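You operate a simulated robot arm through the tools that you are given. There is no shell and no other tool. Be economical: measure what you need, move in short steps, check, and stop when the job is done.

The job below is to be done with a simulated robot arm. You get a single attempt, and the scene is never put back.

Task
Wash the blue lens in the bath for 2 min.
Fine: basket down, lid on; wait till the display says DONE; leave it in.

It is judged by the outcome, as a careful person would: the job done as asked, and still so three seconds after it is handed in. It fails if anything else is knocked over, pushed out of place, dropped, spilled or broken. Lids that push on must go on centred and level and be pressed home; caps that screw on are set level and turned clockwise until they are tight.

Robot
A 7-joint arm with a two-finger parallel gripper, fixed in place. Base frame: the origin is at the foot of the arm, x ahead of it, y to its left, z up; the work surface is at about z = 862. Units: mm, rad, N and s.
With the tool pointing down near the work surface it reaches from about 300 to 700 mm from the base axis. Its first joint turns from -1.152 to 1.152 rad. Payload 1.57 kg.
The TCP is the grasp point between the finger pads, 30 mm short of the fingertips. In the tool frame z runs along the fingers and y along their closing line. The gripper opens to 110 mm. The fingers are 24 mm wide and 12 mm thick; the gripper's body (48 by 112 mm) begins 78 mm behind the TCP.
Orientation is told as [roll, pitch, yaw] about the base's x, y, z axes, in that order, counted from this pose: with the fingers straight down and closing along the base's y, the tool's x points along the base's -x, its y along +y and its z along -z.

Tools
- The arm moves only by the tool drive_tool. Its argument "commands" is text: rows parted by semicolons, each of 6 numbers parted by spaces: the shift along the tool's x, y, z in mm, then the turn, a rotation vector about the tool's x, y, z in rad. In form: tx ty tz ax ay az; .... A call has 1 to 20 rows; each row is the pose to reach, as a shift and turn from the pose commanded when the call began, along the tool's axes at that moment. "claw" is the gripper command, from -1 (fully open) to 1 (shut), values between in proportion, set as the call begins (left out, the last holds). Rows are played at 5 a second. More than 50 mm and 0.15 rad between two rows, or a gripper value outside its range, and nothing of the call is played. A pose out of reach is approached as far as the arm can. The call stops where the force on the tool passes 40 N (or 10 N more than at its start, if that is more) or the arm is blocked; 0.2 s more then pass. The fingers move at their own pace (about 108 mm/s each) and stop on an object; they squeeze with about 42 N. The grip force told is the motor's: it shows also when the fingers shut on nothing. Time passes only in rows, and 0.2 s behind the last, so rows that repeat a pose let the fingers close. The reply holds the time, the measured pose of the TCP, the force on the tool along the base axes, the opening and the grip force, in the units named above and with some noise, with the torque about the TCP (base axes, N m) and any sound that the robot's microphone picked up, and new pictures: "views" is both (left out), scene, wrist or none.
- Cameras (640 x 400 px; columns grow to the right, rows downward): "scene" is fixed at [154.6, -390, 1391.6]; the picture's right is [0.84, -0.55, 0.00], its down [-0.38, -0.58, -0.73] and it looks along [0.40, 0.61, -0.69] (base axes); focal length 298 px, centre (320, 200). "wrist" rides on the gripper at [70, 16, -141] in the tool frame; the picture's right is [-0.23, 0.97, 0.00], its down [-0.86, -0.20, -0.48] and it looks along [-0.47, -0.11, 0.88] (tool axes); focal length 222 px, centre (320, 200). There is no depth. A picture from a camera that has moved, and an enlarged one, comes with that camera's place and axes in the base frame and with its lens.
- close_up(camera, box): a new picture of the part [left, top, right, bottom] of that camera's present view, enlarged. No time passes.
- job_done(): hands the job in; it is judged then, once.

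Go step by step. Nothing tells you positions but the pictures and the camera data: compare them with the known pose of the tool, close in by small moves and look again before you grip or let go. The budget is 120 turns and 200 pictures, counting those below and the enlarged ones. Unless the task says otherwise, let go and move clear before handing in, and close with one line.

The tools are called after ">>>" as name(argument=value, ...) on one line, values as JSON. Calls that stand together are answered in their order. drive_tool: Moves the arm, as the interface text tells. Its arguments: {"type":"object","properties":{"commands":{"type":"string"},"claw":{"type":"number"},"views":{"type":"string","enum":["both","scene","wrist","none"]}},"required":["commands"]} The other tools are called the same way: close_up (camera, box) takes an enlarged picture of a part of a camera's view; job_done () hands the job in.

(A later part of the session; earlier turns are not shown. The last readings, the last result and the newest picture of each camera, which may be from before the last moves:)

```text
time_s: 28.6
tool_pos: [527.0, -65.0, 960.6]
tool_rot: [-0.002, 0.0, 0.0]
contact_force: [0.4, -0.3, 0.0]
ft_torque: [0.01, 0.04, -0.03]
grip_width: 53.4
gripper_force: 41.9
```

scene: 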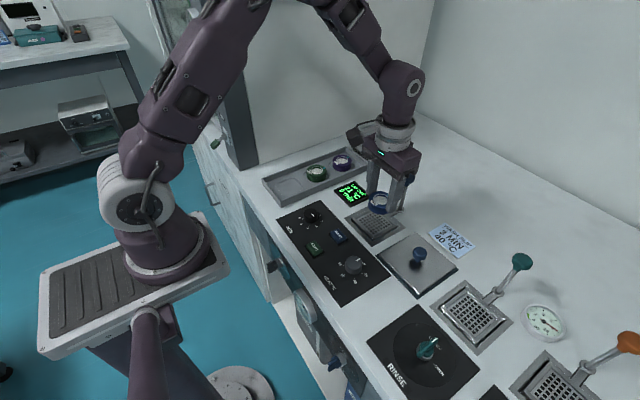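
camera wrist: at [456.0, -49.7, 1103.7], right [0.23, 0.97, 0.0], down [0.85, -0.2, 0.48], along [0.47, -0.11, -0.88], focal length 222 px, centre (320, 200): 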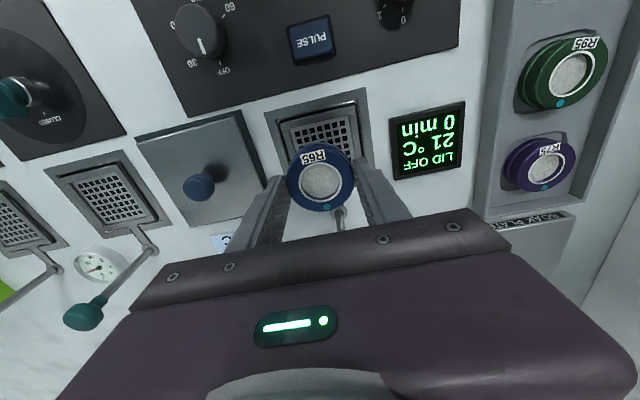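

Measured y is about -65, so I'll correct by +4.5 and descend partway.

>>> drive_tool(commands="0 4.5 10 0 0 0;0 4.5 25 0 0 0;0 4.5 40 0 0 0;0 4.5 40 0 0 0", views="wrist")

>>> close_up(camera="scene", box=[330, 170, 426, 245])

>>> close_up(camera="wrist", box=[220, 100, 420, 225])

```text
time_s: 29.6
tool_pos: [527.6, -58.1, 921.0]
tool_rot: [-0.002, 0.0, 0.0]
contact_force: [0.2, -0.2, -0.7]
ft_torque: [0.01, 0.01, 0.02]
grip_width: 53.5
gripper_force: 42.0
camera wrist: at [456.2, -42.1, 1063.0], right [0.23, 0.97, 0.0], down [0.85, -0.2, 0.48], along [0.47, -0.11, -0.88], focal length 222 px, centre (320, 200)
```

wrist: 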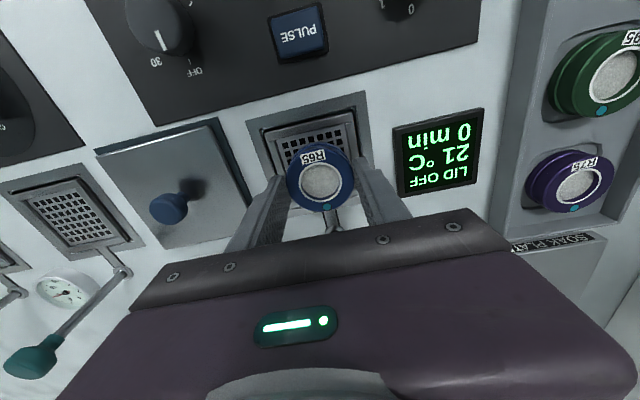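

```text
5.33 times, centred on (378, 208) of scene
camera zoom: at [154.6, -390.0, 1391.6], right [0.84, -0.55, 0.0], down [-0.38, -0.58, -0.73], along [0.4, 0.61, -0.69], focal length 1590 px, centre (11, 160)
```

zoom: 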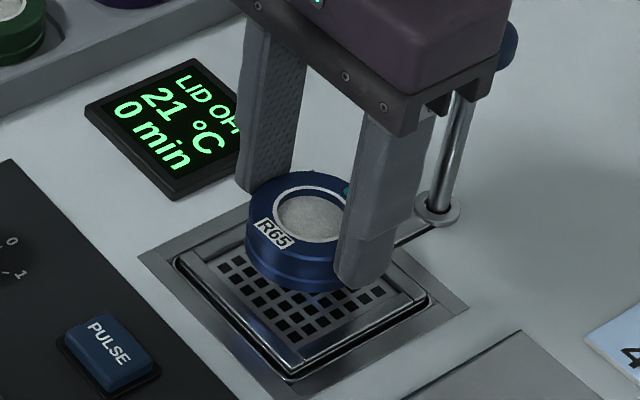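

```text
3.20 times, centred on (320, 162) of wrist
camera zoom: at [456.2, -42.1, 1063.0], right [0.23, 0.97, 0.0], down [0.85, -0.2, 0.48], along [0.47, -0.11, -0.88], focal length 711 px, centre (320, 320)
```

zoom: 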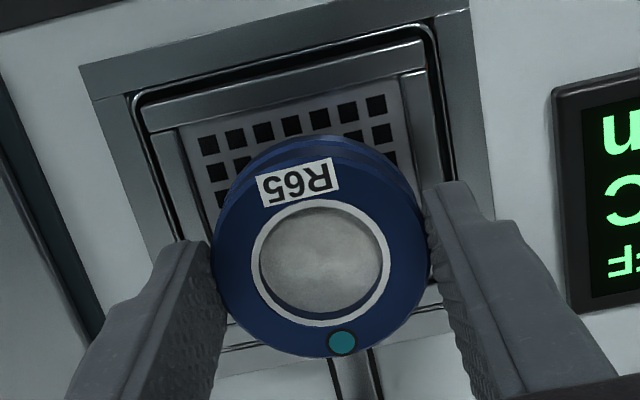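

I'll nudge -1.5 mm in y and descend gently to contact.

>>> drive_tool(commands="0 -1.5 4 0 0 0;0 -1.5 8 0 0 0;0 -1.5 10 0 0 0;0 -1.5 10 0 0 0", views="wrist")

>>> close_up(camera="scene", box=[330, 170, 426, 245])

>>> close_up(camera="wrist", box=[220, 100, 420, 225])

```text
time_s: 30.6
tool_pos: [525.5, -59.3, 910.6]
tool_rot: [0.0, 0.0, -0.001]
contact_force: [0.1, 0.3, -0.1]
ft_torque: [-0.04, 0.01, 0.03]
grip_width: 53.5
gripper_force: 41.6
camera wrist: at [455.5, -43.1, 1052.8], right [0.23, 0.97, 0.0], down [0.85, -0.2, 0.48], along [0.47, -0.11, -0.88], focal length 222 px, centre (320, 200)
```

wrist: 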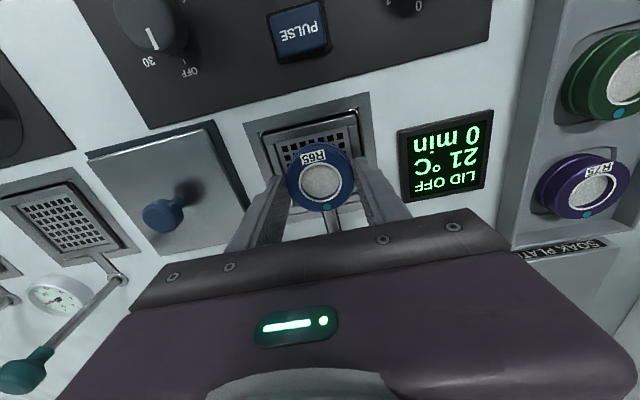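

```text
5.33 times, centred on (378, 208) of scene
camera zoom: at [154.6, -390.0, 1391.6], right [0.84, -0.55, 0.0], down [-0.38, -0.58, -0.73], along [0.4, 0.61, -0.69], focal length 1590 px, centre (11, 160)
```

zoom: 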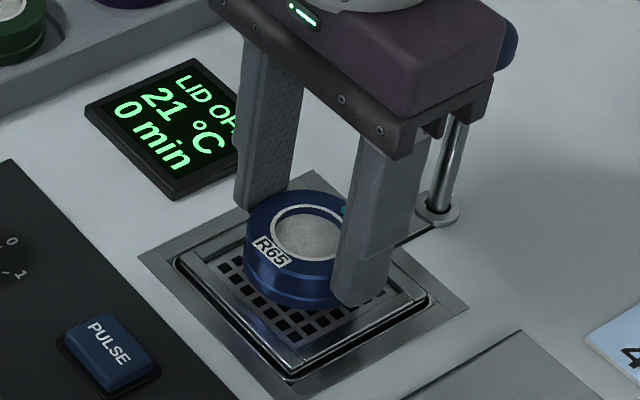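

```text
3.20 times, centred on (320, 162) of wrist
camera zoom: at [455.5, -43.1, 1052.8], right [0.23, 0.97, 0.0], down [0.85, -0.2, 0.48], along [0.47, -0.11, -0.88], focal length 711 px, centre (320, 320)
```

zoom: 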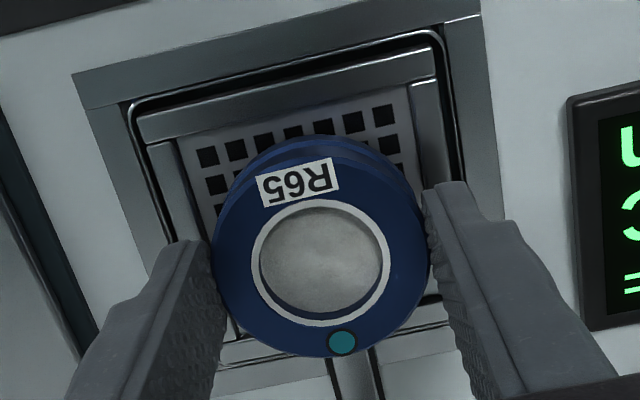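

>>> drive_tool(commands="0 0 2 0 0 0;0 0 4 0 0 0;0 0 5 0 0 0;0 0 6 0 0 0;0 0 6 0 0 0", views="none")

>>> close_up(camera="scene", box=[330, 170, 426, 245])

>>> close_up(camera="wrist", box=[220, 100, 420, 225])

```text
time_s: 31.8
tool_pos: [526.2, -57.6, 904.5]
tool_rot: [-0.002, -0.002, 0.001]
contact_force: [0.8, 0.2, -0.7]
ft_torque: [-0.01, 0.0, 0.0]
grip_width: 53.3
gripper_force: 42.2
```

```text
5.33 times, centred on (378, 208) of scene
camera zoom: at [154.6, -390.0, 1391.6], right [0.84, -0.55, 0.0], down [-0.38, -0.58, -0.73], along [0.4, 0.61, -0.69], focal length 1590 px, centre (11, 160)
```

zoom: 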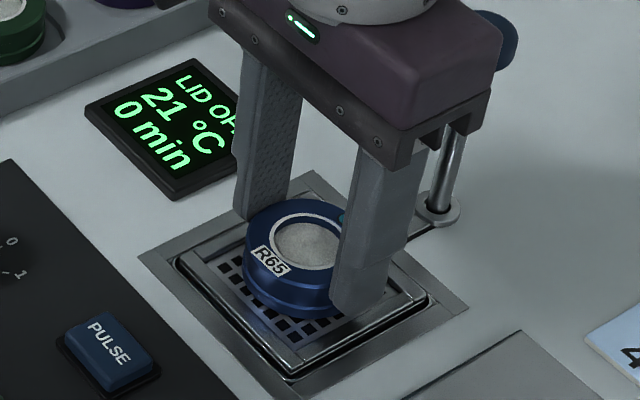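

```text
3.20 times, centred on (320, 162) of wrist
camera zoom: at [456.3, -42.7, 1046.4], right [0.23, 0.97, 0.0], down [0.85, -0.2, 0.48], along [0.47, -0.11, -0.88], focal length 711 px, centre (320, 320)
```

zoom: 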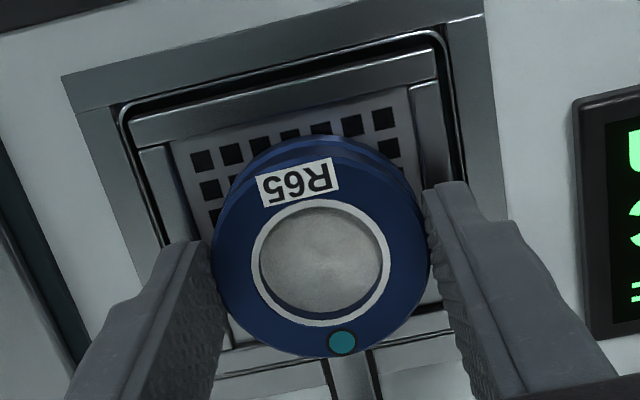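

>>> drive_tool(commands="1 -1 1 0 0 0;1 -1 2 0 0 0;1 -1 3 0 0 0;1 -1 4 0 0 0;1 -1 4 0 0 0", views="none")

>>> close_up(camera="scene", box=[330, 170, 426, 245])

```text
time_s: 33.0
tool_pos: [523.7, -59.1, 901.0]
tool_rot: [-0.001, -0.001, 0.0]
contact_force: [1.9, 0.4, 0.2]
ft_torque: [0.07, -0.01, -0.01]
grip_width: 53.2
gripper_force: 42.1
```

```text
5.33 times, centred on (378, 208) of scene
camera zoom: at [154.5, -390.0, 1391.6], right [0.84, -0.55, 0.0], down [-0.38, -0.58, -0.73], along [0.4, 0.61, -0.69], focal length 1590 px, centre (11, 160)
```

zoom: 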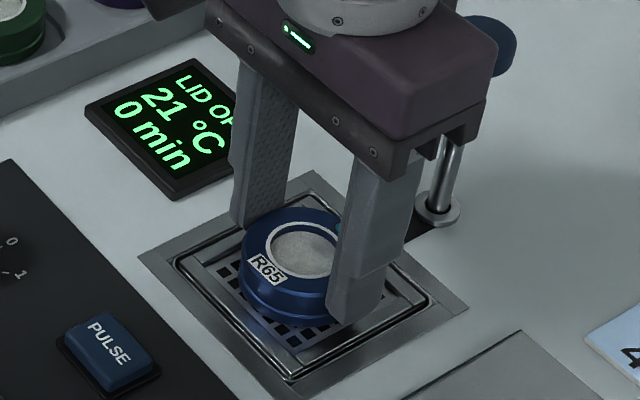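

The lens seems to have reached the basket, which has begun to sink a little with no force. I'll open slightly and look.

>>> drive_tool(commands="0 0 0 0 0 0;0 0 0 0 0 0", claw=-0.15, views="wrist")

>>> close_up(camera="scene", box=[330, 170, 426, 245])

>>> close_up(camera="wrist", box=[220, 100, 420, 225])

```text
time_s: 33.5
tool_pos: [524.4, -58.8, 900.3]
tool_rot: [-0.001, -0.001, -0.001]
contact_force: [-0.2, -0.9, 0.2]
ft_torque: [0.01, 0.0, 0.05]
grip_width: 63.4
gripper_force: 0.1
camera wrist: at [454.5, -43.4, 1042.6], right [0.23, 0.97, 0.0], down [0.85, -0.2, 0.48], along [0.47, -0.11, -0.88], focal length 222 px, centre (320, 200)
```

wrist: 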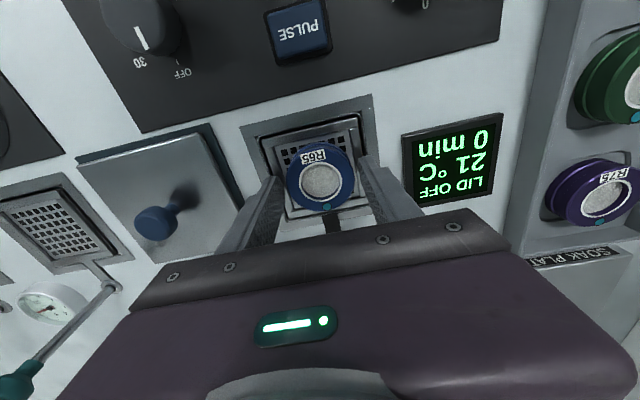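

```text
5.33 times, centred on (378, 208) of scene
camera zoom: at [154.6, -390.0, 1391.6], right [0.84, -0.55, 0.0], down [-0.38, -0.58, -0.73], along [0.4, 0.61, -0.69], focal length 1590 px, centre (11, 160)
```

zoom: 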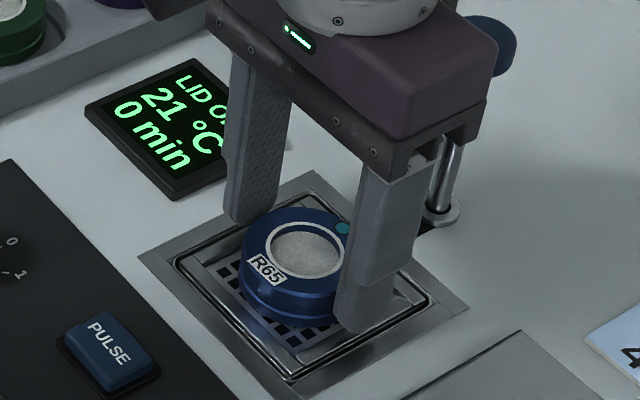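

```text
3.20 times, centred on (320, 162) of wrist
camera zoom: at [454.5, -43.4, 1042.6], right [0.23, 0.97, 0.0], down [0.85, -0.2, 0.48], along [0.47, -0.11, -0.88], focal length 711 px, centre (320, 320)
```

zoom: 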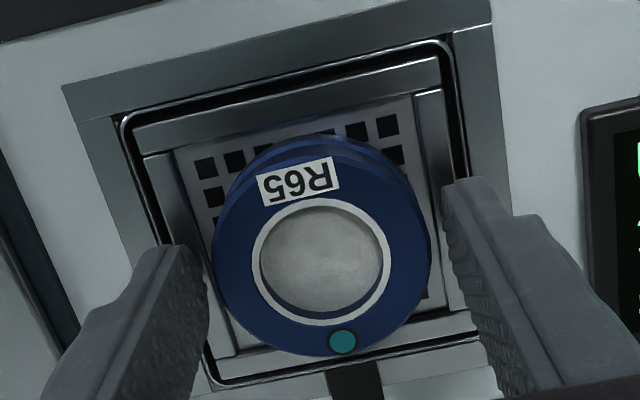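

The lens is free and inside the basket rim. I'll rise clear and look.

>>> drive_tool(commands="0 0 -10 0 0 0;0 0 -25 0 0 0;0 0 -45 0 0 0;0 0 -75 0 0 0;0 0 -110 0 0 0;-30 0 -140 0 0 0;-30 0 -140 0 0 0", views="wrist")

>>> close_up(camera="scene", box=[330, 160, 442, 240])

>>> close_up(camera="wrist", box=[220, 70, 420, 195])

```text
time_s: 35.1
tool_pos: [553.0, -57.6, 1040.6]
tool_rot: [-0.001, 0.0, -0.001]
contact_force: [-0.1, -0.6, -0.2]
ft_torque: [0.0, 0.01, 0.02]
grip_width: 63.0
gripper_force: 0.1
camera wrist: at [484.0, -41.2, 1182.8], right [0.23, 0.97, 0.0], down [0.86, -0.2, 0.48], along [0.47, -0.11, -0.88], focal length 222 px, centre (320, 200)
```

wrist: 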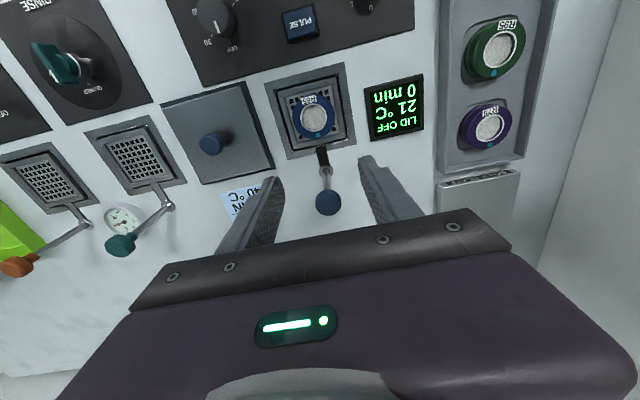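

```text
5.00 times, centred on (386, 200) of scene
camera zoom: at [154.6, -390.0, 1391.6], right [0.84, -0.55, 0.0], down [-0.38, -0.58, -0.73], along [0.4, 0.61, -0.69], focal length 1491 px, centre (-10, 200)
```

zoom: 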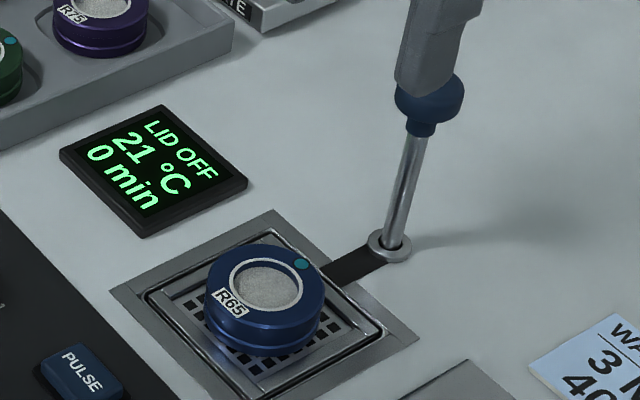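

```text
3.20 times, centred on (320, 132) of wrist
camera zoom: at [484.0, -41.2, 1182.8], right [0.23, 0.97, 0.0], down [0.86, -0.2, 0.48], along [0.47, -0.11, -0.88], focal length 711 px, centre (320, 416)
```

zoom: 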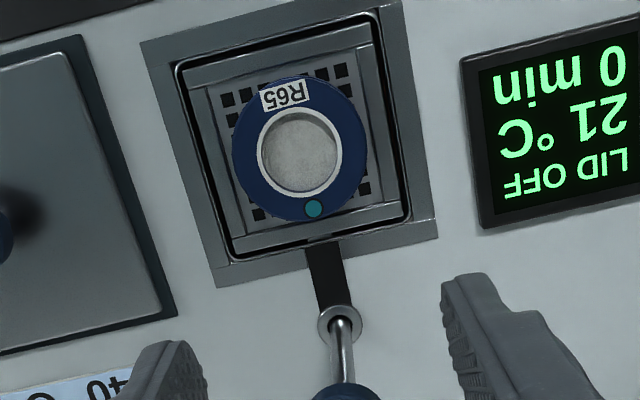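

The lens sits centred in the basket. Next I'll shut the fingers above the plunger knob at (606, -60).

>>> drive_tool(commands="-25 -1 0 0 0 0;-53 -2 0 0 0 0;-53 -2 15 0 0 0;-53 -2 25 0 0 0;-53 -2 25 0 0 0", claw=1, views="wrist")

>>> close_up(camera="scene", box=[350, 130, 462, 210])

>>> close_up(camera="wrist", box=[220, 100, 420, 225])

```text
time_s: 36.4
tool_pos: [607.4, -60.3, 1015.0]
tool_rot: [-0.002, -0.002, -0.001]
contact_force: [0.8, -0.4, -0.2]
ft_torque: [-0.02, 0.02, -0.02]
grip_width: 0.1
gripper_force: 21.4
camera wrist: at [537.7, -44.4, 1156.8], right [0.23, 0.97, 0.0], down [0.85, -0.2, 0.48], along [0.47, -0.11, -0.88], focal length 222 px, centre (320, 200)
```

wrist: 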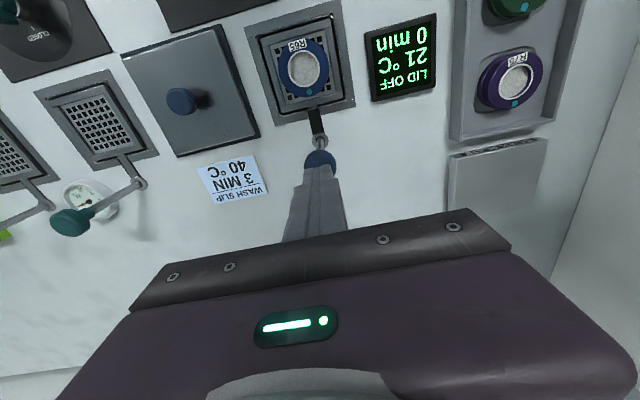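

```text
5.00 times, centred on (406, 170) of scene
camera zoom: at [154.6, -390.0, 1391.6], right [0.84, -0.55, 0.0], down [-0.38, -0.58, -0.73], along [0.4, 0.61, -0.69], focal length 1491 px, centre (-110, 350)
```

zoom: 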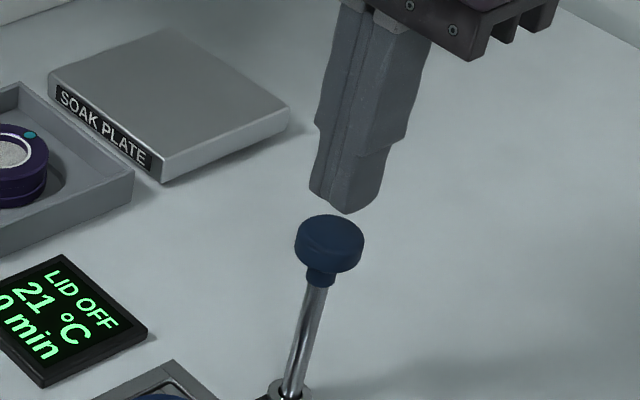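

```text
3.20 times, centred on (320, 162) of wrist
camera zoom: at [537.7, -44.4, 1156.8], right [0.23, 0.97, 0.0], down [0.85, -0.2, 0.48], along [0.47, -0.11, -0.88], focal length 711 px, centre (320, 320)
```

zoom: 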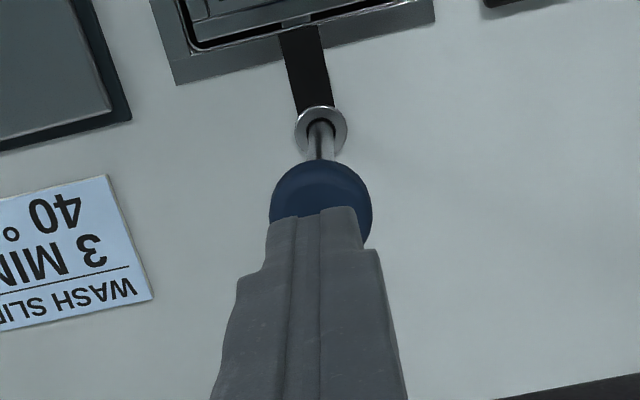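

The fingers are just above the knob. I'll push it down slowly.

>>> drive_tool(commands="2 0 6 0 0 0;2 0 12 0 0 0;2 0 18 0 0 0;2 0 24 0 0 0;2 0 30 0 0 0;2 0 36 0 0 0;2 0 42 0 0 0;2 0 42 0 0 0", views="both")

>>> close_up(camera="scene", box=[330, 160, 442, 240])

```text
time_s: 38.1
tool_pos: [606.4, -61.2, 973.7]
tool_rot: [-0.002, 0.001, 0.0]
contact_force: [0.8, 0.0, 0.9]
ft_torque: [0.01, 0.02, -0.02]
grip_width: 0.0
gripper_force: 20.9
camera wrist: at [536.7, -45.2, 1115.9], right [0.23, 0.97, 0.0], down [0.86, -0.2, 0.48], along [0.47, -0.11, -0.88], focal length 222 px, centre (320, 200)
```

scene: 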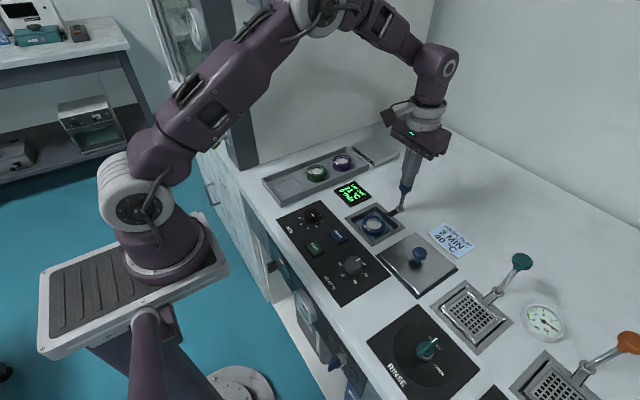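
wrist: 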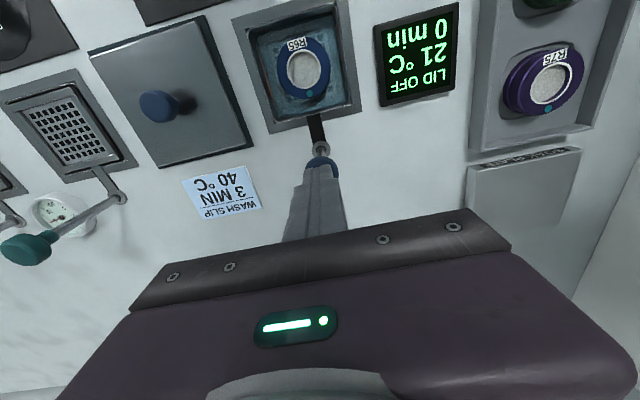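

```text
5.00 times, centred on (386, 200) of scene
camera zoom: at [154.6, -390.0, 1391.6], right [0.84, -0.55, 0.0], down [-0.38, -0.58, -0.73], along [0.4, 0.61, -0.69], focal length 1491 px, centre (-10, 200)
```

zoom: 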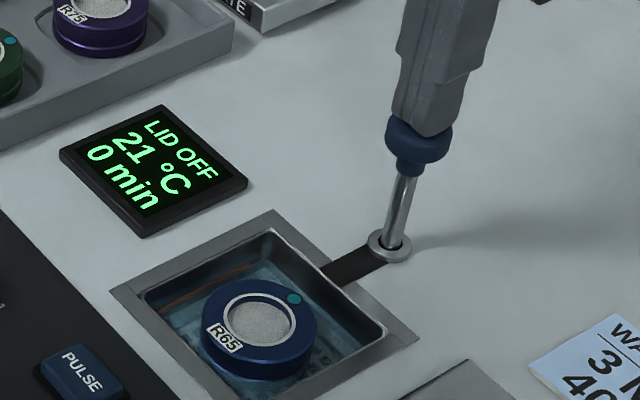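

The basket is sinking into the bath with the plunger. I'll keep pushing to the stop.

>>> drive_tool(commands="0 0 5 0 0 0;0 0 10 0 0 0;0 0 15 0 0 0;0 0 20 0 0 0;0 0 25 0 0 0;0 0 30 0 0 0;0 0 35 0 0 0;0 0 40 0 0 0", views="both")

>>> close_up(camera="scene", box=[330, 160, 442, 240])

```text
time_s: 39.9
tool_pos: [606.1, -61.6, 939.5]
tool_rot: [-0.003, -0.003, -0.001]
contact_force: [-5.8, 1.5, 10.6]
ft_torque: [0.09, 0.3, 0.0]
grip_width: 0.3
gripper_force: 20.8
stopped in row 8: the force on the tool passed its limit at 51 N (the readings are from after the stop); the commanded pose is now the measured one
camera wrist: at [536.5, -45.4, 1081.9], right [0.23, 0.97, 0.0], down [0.85, -0.2, 0.48], along [0.47, -0.11, -0.88], focal length 222 px, centre (320, 200)
```

scene: 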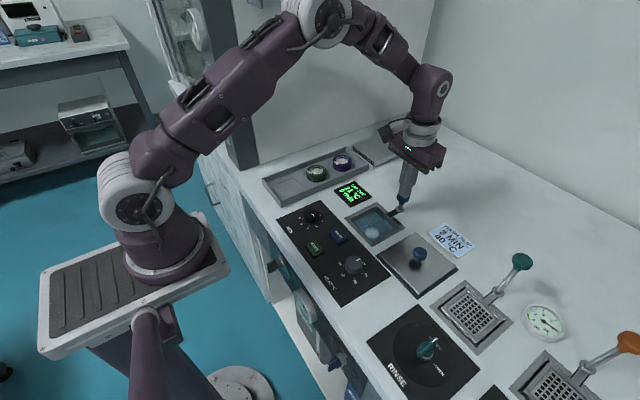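
wrist: 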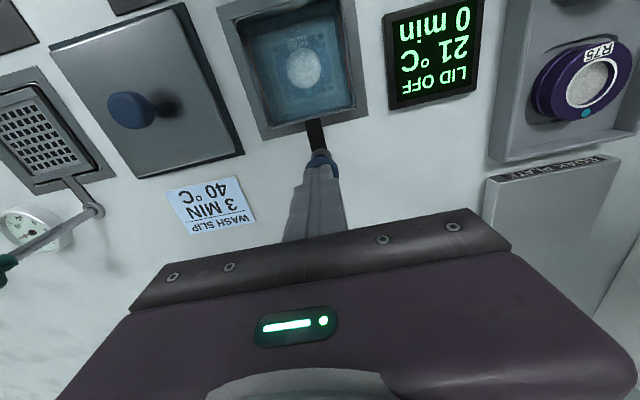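

```text
5.00 times, centred on (386, 200) of scene
camera zoom: at [154.2, -389.9, 1391.7], right [0.84, -0.55, 0.0], down [-0.38, -0.58, -0.73], along [0.4, 0.61, -0.69], focal length 1491 px, centre (-10, 200)
```

zoom: 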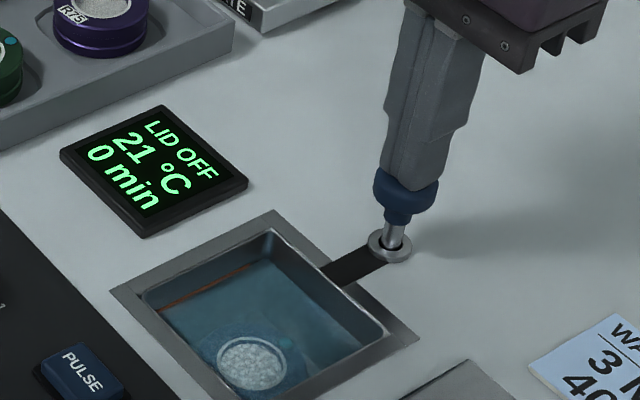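

The lens is under the liquid and the plunger is at its stop. I'll rise and check that it stays down.

>>> drive_tool(commands="0 0 -5 0 0 0;0 0 -15 0 0 0;0 0 -30 0 0 0;0 0 -60 0 0 0;0 0 -90 0 0 0;0 0 -90 0 0 0", views="wrist")

>>> close_up(camera="scene", box=[330, 160, 442, 240])

```text
time_s: 41.3
tool_pos: [607.4, -59.8, 1029.7]
tool_rot: [-0.001, -0.002, 0.001]
contact_force: [0.1, 0.4, 0.0]
ft_torque: [0.0, 0.0, 0.0]
grip_width: 0.2
gripper_force: 21.6
camera wrist: at [536.6, -44.0, 1171.7], right [0.23, 0.97, 0.0], down [0.85, -0.2, 0.48], along [0.47, -0.11, -0.88], focal length 222 px, centre (320, 200)
```

wrist: 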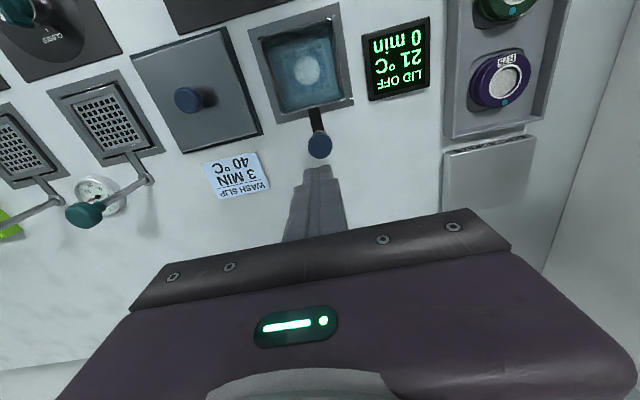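

```text
5.00 times, centred on (386, 200) of scene
camera zoom: at [154.5, -390.0, 1391.6], right [0.84, -0.55, 0.0], down [-0.38, -0.58, -0.73], along [0.4, 0.61, -0.69], focal length 1491 px, centre (-10, 200)
```

zoom: 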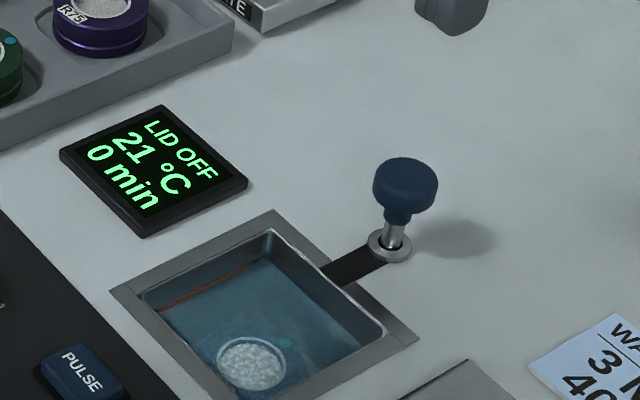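

The plunger stays down and the lens is covered. Next I'll go over the lid knob to look.

>>> drive_tool(commands="12 -34 0 0 0 0;24 -68 0 0 0 0;36 -102 0 0 0 0;47 -135 10 0 0 0;47 -135 20 0 0 0;47 -135 20 0 0 0", claw=-0.1, views="wrist")

>>> close_up(camera="wrist", box=[200, 60, 440, 210])

>>> close_up(camera="scene", box=[340, 200, 468, 300])

```text
time_s: 42.7
tool_pos: [559.1, -196.0, 1007.4]
tool_rot: [-0.002, -0.003, 0.0]
contact_force: [0.6, 0.0, 0.0]
ft_torque: [0.0, 0.01, 0.02]
grip_width: 60.3
gripper_force: 0.0
camera wrist: at [488.0, -180.2, 1150.3], right [0.23, 0.97, 0.0], down [0.85, -0.2, 0.48], along [0.47, -0.11, -0.88], focal length 222 px, centre (320, 200)
```

wrist: 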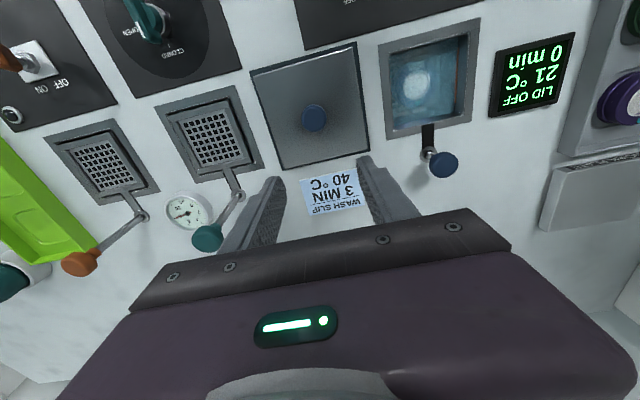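

```text
2.67 times, centred on (320, 135) of wrist
camera zoom: at [488.0, -180.2, 1150.3], right [0.23, 0.97, 0.0], down [0.85, -0.2, 0.48], along [0.47, -0.11, -0.88], focal length 592 px, centre (320, 373)
```

zoom: 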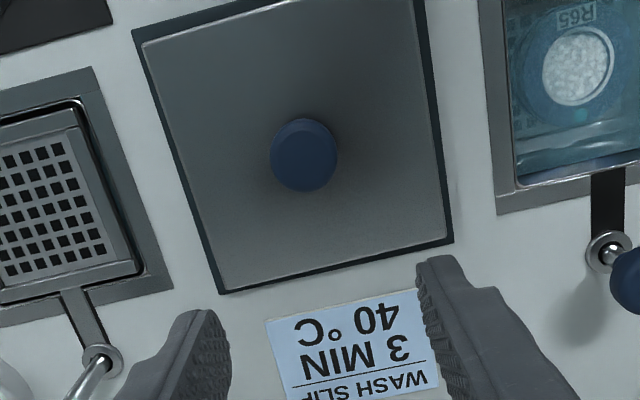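

```text
4.00 times, centred on (404, 250) of scene
camera zoom: at [154.5, -390.0, 1391.6], right [0.84, -0.55, 0.0], down [-0.38, -0.58, -0.73], along [0.4, 0.61, -0.69], focal length 1193 px, centre (-16, 0)
```

zoom: 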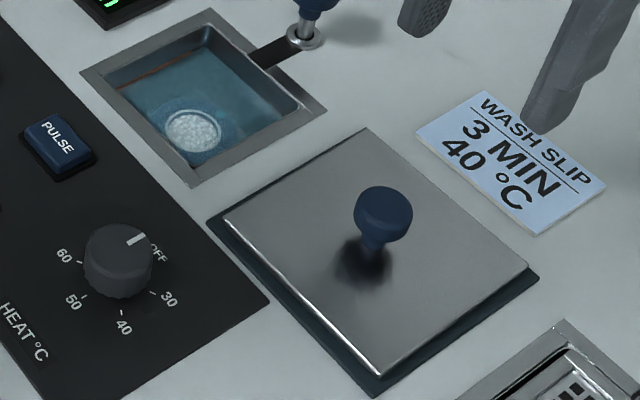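

The lid is centred at about (524, -195) and the frame at (525.5, -60.5), so the lid needs to move +1.5 in x and +134.5 in y. I'll come down over its knob.

>>> drive_tool(commands="18 0 15 0 0 0;36 1 30 0 0 0;36 1 50 0 0 0;36 1 65 0 0 0;36 1 65 0 0 0", views="wrist")

>>> close_up(camera="wrist", box=[220, 100, 420, 225])

>>> close_up(camera="scene", box=[360, 190, 472, 290])

```text
time_s: 43.9
tool_pos: [523.9, -194.2, 945.0]
tool_rot: [-0.001, -0.005, 0.0]
contact_force: [-0.9, 0.3, -0.2]
ft_torque: [0.01, 0.0, 0.01]
grip_width: 60.3
gripper_force: 0.0
camera wrist: at [453.6, -178.9, 1086.6], right [0.23, 0.97, 0.0], down [0.85, -0.2, 0.48], along [0.47, -0.11, -0.88], focal length 222 px, centre (320, 200)
```

wrist: 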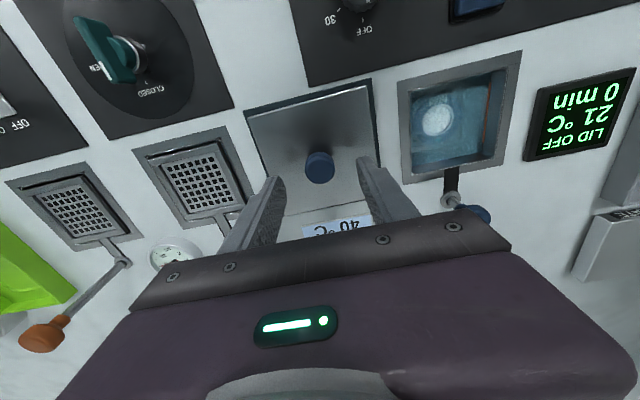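

```text
3.20 times, centred on (320, 162) of wrist
camera zoom: at [453.6, -178.9, 1086.6], right [0.23, 0.97, 0.0], down [0.85, -0.2, 0.48], along [0.47, -0.11, -0.88], focal length 711 px, centre (320, 320)
```

zoom: 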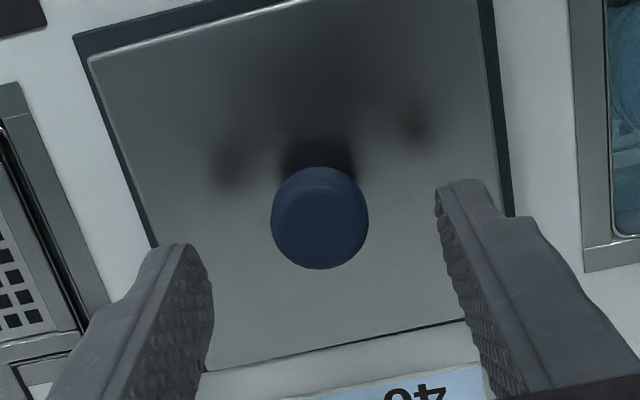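

```text
4.00 times, centred on (416, 240) of scene
camera zoom: at [154.6, -390.0, 1391.6], right [0.84, -0.55, 0.0], down [-0.38, -0.58, -0.73], along [0.4, 0.61, -0.69], focal length 1193 px, centre (-64, 40)
```

zoom: 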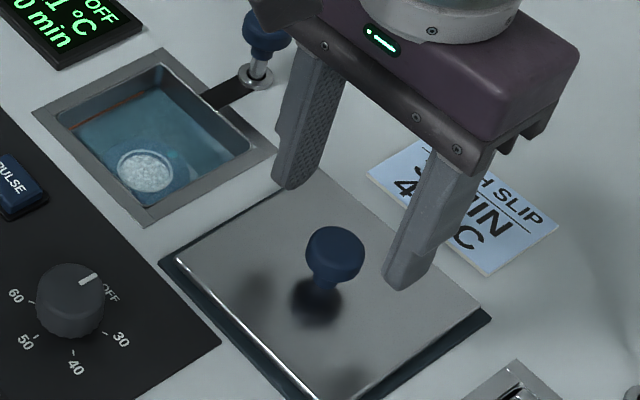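

>>> drive_tool(commands="1 0 12 0 0 0;2 0 22 0 0 0;2 0 30 0 0 0;2 0 30 0 0 0", views="none")

>>> close_up(camera="scene", box=[360, 190, 472, 290])

>>> close_up(camera="wrist", box=[220, 100, 420, 225])

```text
time_s: 44.9
tool_pos: [523.1, -195.7, 914.5]
tool_rot: [-0.002, -0.003, 0.001]
contact_force: [-0.4, -0.3, 0.2]
ft_torque: [0.0, 0.01, -0.02]
grip_width: 60.4
gripper_force: 0.1
```

```text
4.00 times, centred on (416, 240) of scene
camera zoom: at [154.6, -390.0, 1391.6], right [0.84, -0.55, 0.0], down [-0.38, -0.58, -0.73], along [0.4, 0.61, -0.69], focal length 1193 px, centre (-64, 40)
```

zoom: 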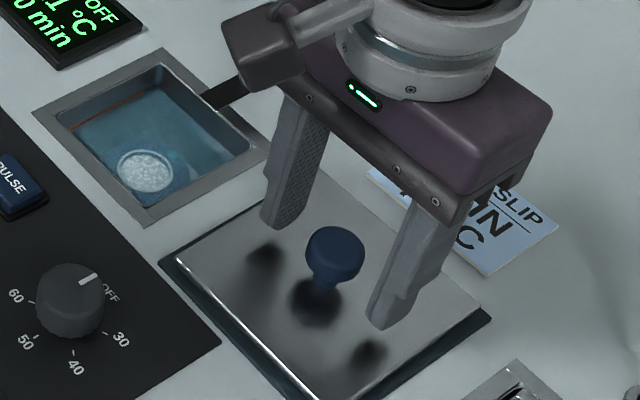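

```text
3.20 times, centred on (320, 162) of wrist
camera zoom: at [452.2, -180.4, 1056.2], right [0.23, 0.97, 0.0], down [0.85, -0.2, 0.48], along [0.47, -0.11, -0.88], focal length 711 px, centre (320, 320)
```

zoom: 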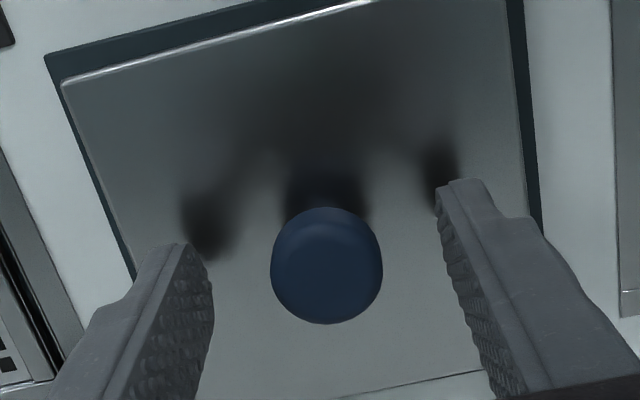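

>>> drive_tool(commands="1 0 3 0 0 0;1 0 3 0 0 0;1 0 3 0 0 0;1 0 3 0 0 0", claw=1, views="none")

>>> close_up(camera="wrist", box=[220, 100, 420, 225])

>>> close_up(camera="scene", box=[360, 190, 472, 290])

```text
time_s: 45.9
tool_pos: [521.9, -196.2, 912.2]
tool_rot: [-0.001, -0.007, 0.001]
contact_force: [2.4, 8.4, 20.3]
ft_torque: [0.24, 0.18, -0.01]
grip_width: 26.8
gripper_force: 37.7
```

```text
3.20 times, centred on (320, 162) of wrist
camera zoom: at [451.4, -180.0, 1053.9], right [0.23, 0.97, 0.0], down [0.85, -0.2, 0.48], along [0.47, -0.11, -0.87], focal length 711 px, centre (320, 320)
```

zoom: 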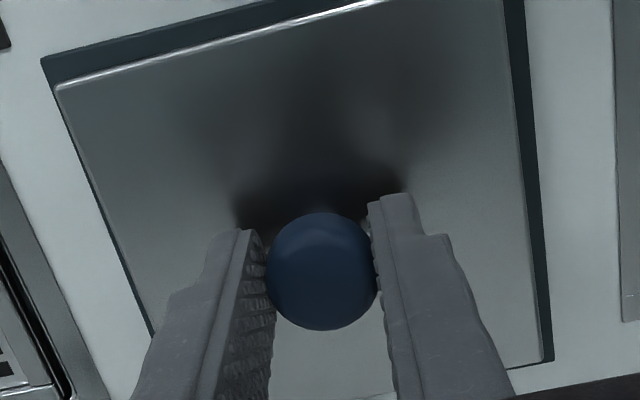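

```text
4.00 times, centred on (416, 240) of scene
camera zoom: at [154.3, -389.6, 1391.8], right [0.84, -0.55, 0.0], down [-0.38, -0.58, -0.72], along [0.4, 0.61, -0.69], focal length 1193 px, centre (-64, 40)
```

zoom: 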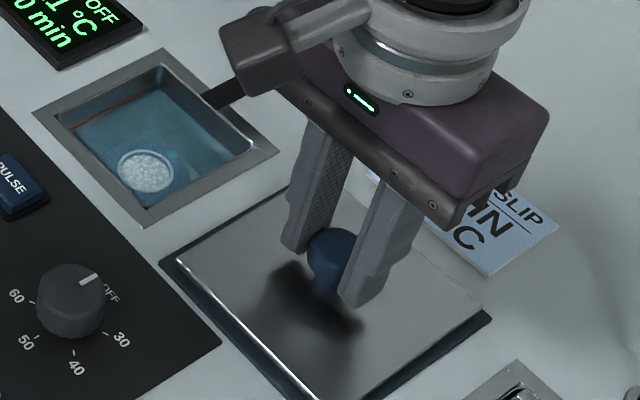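

The lid knob is gripped. I'll lift and look.

>>> drive_tool(commands="0 0 -3 0 0 0;0 0 -8 0 0 0;0 0 -15 0 0 0;0 0 -25 0 0 0;0 0 -40 0 0 0;0 0 -55 0 0 0;0 0 -55 0 0 0", views="both")

>>> close_up(camera="scene", box=[340, 170, 484, 290])

```text
time_s: 47.5
tool_pos: [520.5, -195.0, 965.0]
tool_rot: [-0.001, -0.003, 0.001]
contact_force: [-1.5, -0.2, -1.8]
ft_torque: [0.0, 0.0, -0.01]
grip_width: 26.8
gripper_force: 37.8
camera wrist: at [450.6, -178.8, 1105.9], right [0.23, 0.97, 0.0], down [0.85, -0.2, 0.48], along [0.47, -0.11, -0.88], focal length 222 px, centre (320, 200)
```

scene: 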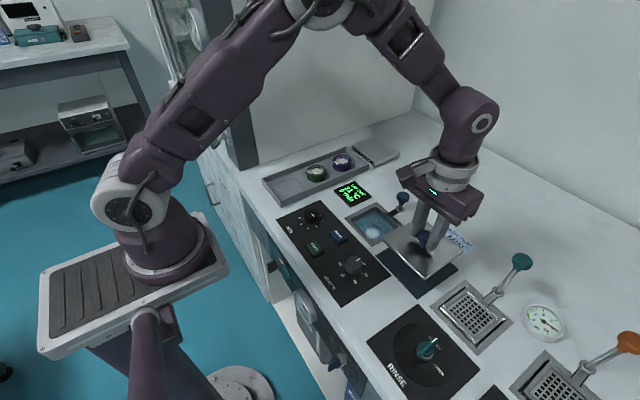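
wrist: 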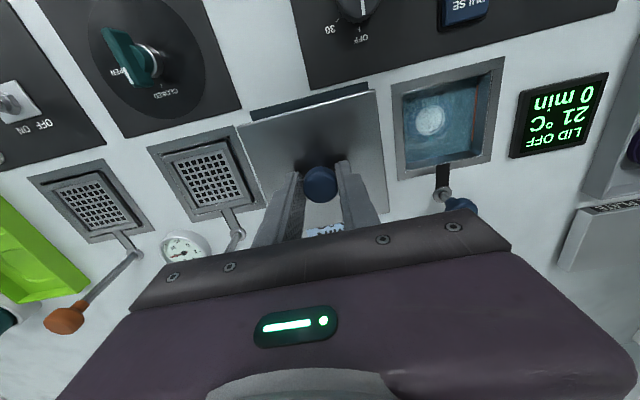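

```text
3.33 times, centred on (412, 230) of scene
camera zoom: at [154.6, -390.0, 1391.6], right [0.84, -0.55, 0.0], down [-0.38, -0.58, -0.73], along [0.4, 0.61, -0.69], focal length 994 px, centre (13, 100)
```

zoom: 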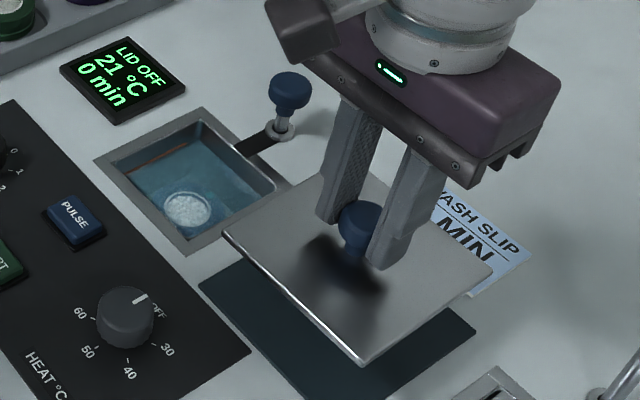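

The lid is up and level; its mat stays behind. I'll carry it +134.5 in y, +1.5 in x.

>>> drive_tool(commands="0 20 0 0 0 0;-0.5 45 0 0 0 0;-1 70 0 0 0 0;-1.5 95 0 0 0 0;-1.5 118 0 0 0 0;-1.5 134.5 0 0 0 0;-1.5 134.5 15 0 0 0;-1.5 134.5 20 0 0 0;-1.5 134.5 20 0 0 0", views="both")

>>> close_up(camera="scene", box=[320, 150, 448, 250])

>>> close_up(camera="wrist", box=[200, 80, 440, 230])

```text
time_s: 49.5
tool_pos: [524.1, -60.0, 945.1]
tool_rot: [-0.003, -0.003, -0.002]
contact_force: [-0.3, -0.3, -1.6]
ft_torque: [0.02, 0.0, 0.03]
grip_width: 27.2
gripper_force: 37.3
camera wrist: at [453.9, -44.4, 1087.3], right [0.23, 0.97, 0.0], down [0.85, -0.2, 0.48], along [0.47, -0.11, -0.88], focal length 222 px, centre (320, 200)
```

scene: 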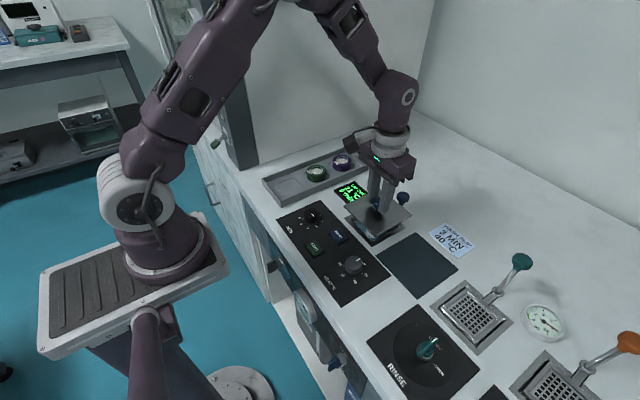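
wrist: 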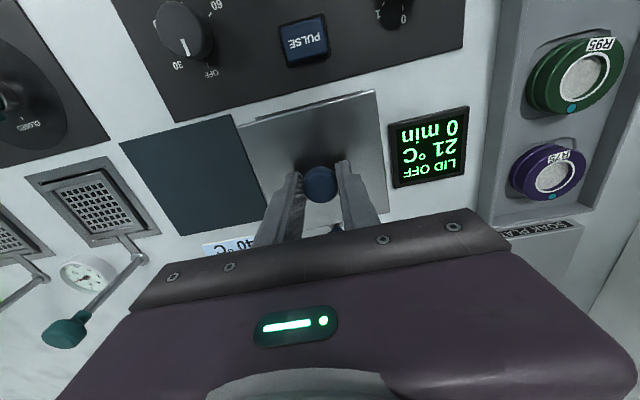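

```text
4.00 times, centred on (384, 200) of scene
camera zoom: at [154.6, -390.0, 1391.6], right [0.84, -0.55, 0.0], down [-0.38, -0.58, -0.73], along [0.4, 0.61, -0.69], focal length 1193 px, centre (64, 200)
```

zoom: 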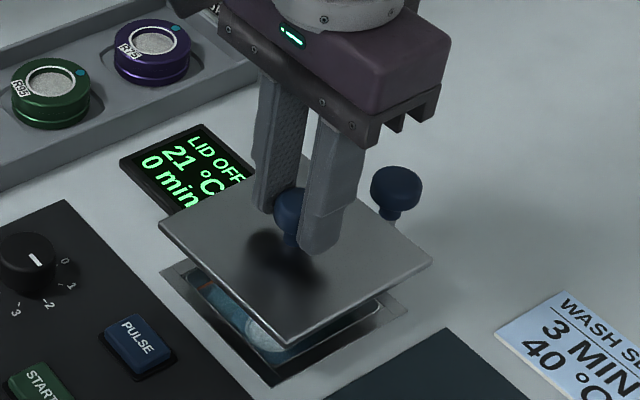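

```text
2.67 times, centred on (320, 155) of wrist
camera zoom: at [453.9, -44.4, 1087.3], right [0.23, 0.97, 0.0], down [0.85, -0.2, 0.48], along [0.47, -0.11, -0.88], focal length 592 px, centre (320, 320)
```

zoom: 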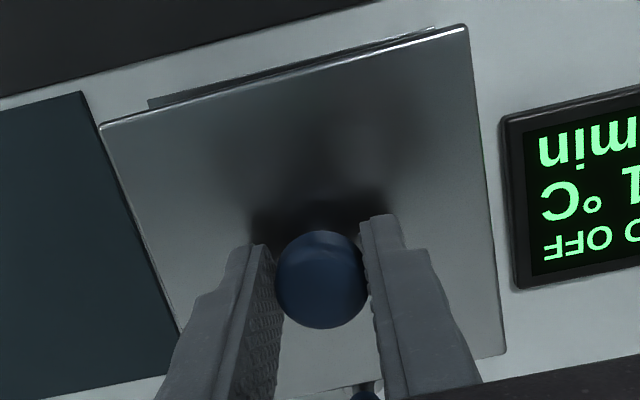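

>>> drive_tool(commands="0 0 8 0 0 0;0 0 16 0 0 0;0 0 23 0 0 0;0 0 23 0 0 0", views="none")

>>> close_up(camera="scene", box=[320, 160, 432, 250])

>>> close_up(camera="wrist", box=[200, 80, 440, 230])

```text
time_s: 50.5
tool_pos: [523.1, -59.7, 922.6]
tool_rot: [0.0, -0.003, -0.001]
contact_force: [0.3, 0.1, -1.9]
ft_torque: [0.03, -0.02, 0.0]
grip_width: 26.7
gripper_force: 37.9
```

```text
4.44 times, centred on (376, 205) of scene
camera zoom: at [154.6, -390.0, 1391.6], right [0.84, -0.55, 0.0], down [-0.38, -0.58, -0.73], along [0.4, 0.61, -0.69], focal length 1325 px, centre (71, 178)
```

zoom: 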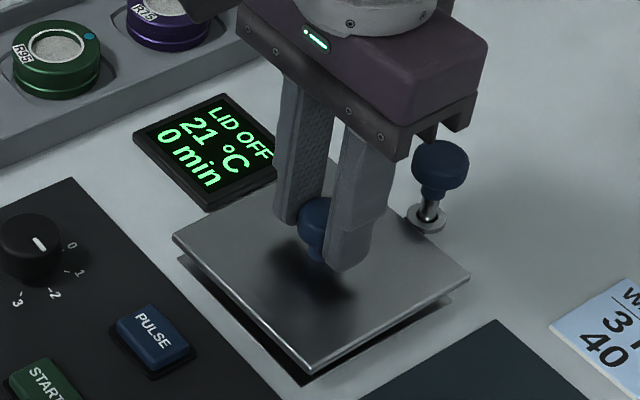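

```text
2.67 times, centred on (320, 155) of wrist
camera zoom: at [452.8, -44.5, 1064.4], right [0.23, 0.97, 0.0], down [0.85, -0.2, 0.48], along [0.47, -0.11, -0.88], focal length 592 px, centre (320, 320)
```

zoom: 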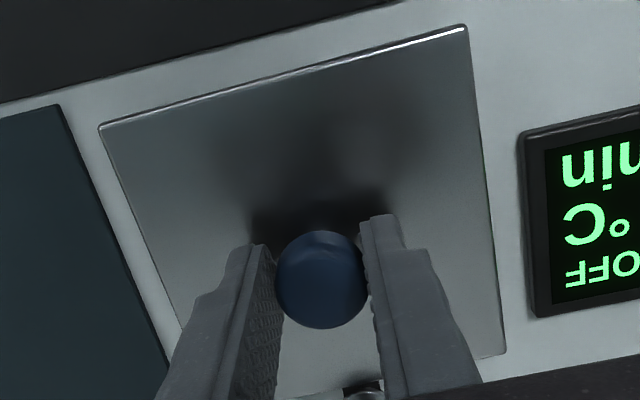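

The lid is within about 2 mm of centred. I'll nudge +1.5 x, +1 y and lower close to the frame.

>>> drive_tool(commands="-1.5 1 2 0 0 0;-1.5 1 5 0 0 0;-1.5 1 7 0 0 0;-1.5 1 7 0 0 0", views="none")

>>> close_up(camera="scene", box=[336, 180, 432, 255])

>>> close_up(camera="wrist", box=[200, 80, 440, 230])

```text
time_s: 51.5
tool_pos: [525.4, -59.3, 915.1]
tool_rot: [-0.001, -0.003, 0.0]
contact_force: [0.0, -0.1, -1.6]
ft_torque: [-0.01, 0.0, 0.01]
grip_width: 26.8
gripper_force: 37.5
```

```text
5.33 times, centred on (384, 218) of scene
camera zoom: at [154.6, -390.0, 1391.6], right [0.84, -0.55, 0.0], down [-0.38, -0.58, -0.73], along [0.4, 0.61, -0.69], focal length 1590 px, centre (-21, 107)
```

zoom: 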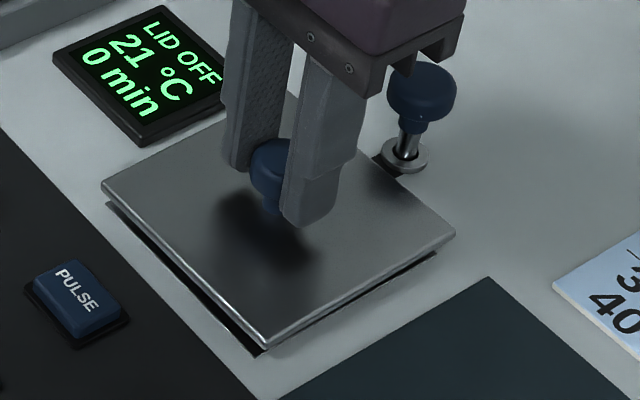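

```text
2.67 times, centred on (320, 155) of wrist
camera zoom: at [454.6, -43.5, 1057.5], right [0.23, 0.97, 0.0], down [0.85, -0.2, 0.48], along [0.47, -0.11, -0.88], focal length 592 px, centre (320, 320)
```

zoom: 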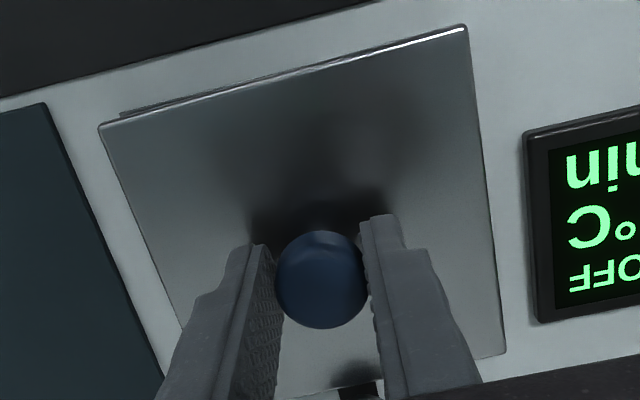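

The frame's near (-x) edge now peeks out, so the lid is too far in +x. I'll move it back 3 mm and look again.

>>> drive_tool(commands="1.5 0 0 0 0 0;3 0 1 0 0 0;3 0 2 0 0 0;3 0 2 0 0 0", views="none")

>>> close_up(camera="scene", box=[340, 190, 420, 250])

>>> close_up(camera="wrist", box=[200, 80, 440, 230])

```text
time_s: 52.5
tool_pos: [522.4, -60.5, 914.2]
tool_rot: [0.0, -0.003, 0.0]
contact_force: [-0.7, 0.6, -1.2]
ft_torque: [0.02, 0.01, 0.03]
grip_width: 27.1
gripper_force: 37.6
```

```text
6.67 times, centred on (380, 220) of scene
camera zoom: at [154.6, -390.0, 1391.6], right [0.84, -0.55, 0.0], down [-0.38, -0.58, -0.73], along [0.4, 0.61, -0.69], focal length 1988 px, centre (-80, 67)
```

zoom: 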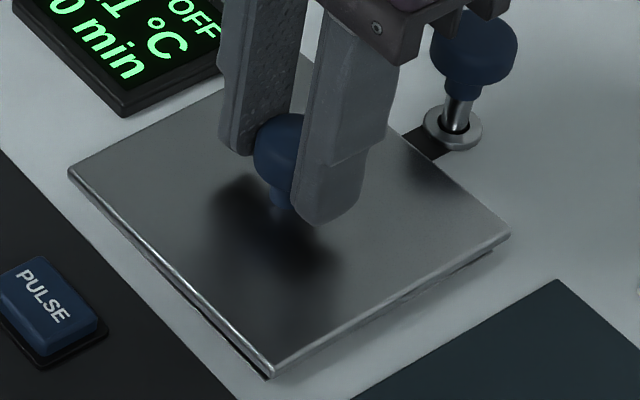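

```text
2.67 times, centred on (320, 155) of wrist
camera zoom: at [451.9, -44.2, 1055.9], right [0.23, 0.97, 0.0], down [0.85, -0.2, 0.48], along [0.47, -0.11, -0.88], focal length 592 px, centre (320, 320)
```

zoom: 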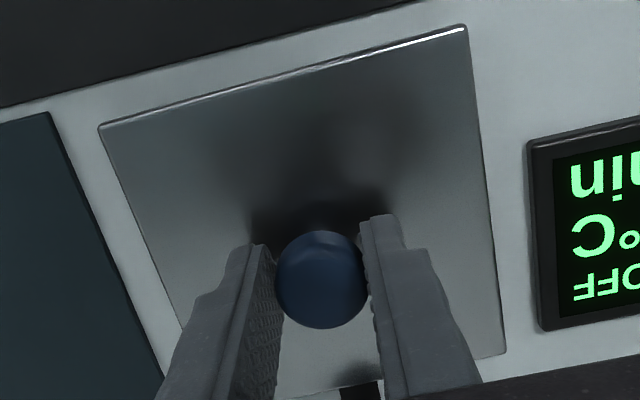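

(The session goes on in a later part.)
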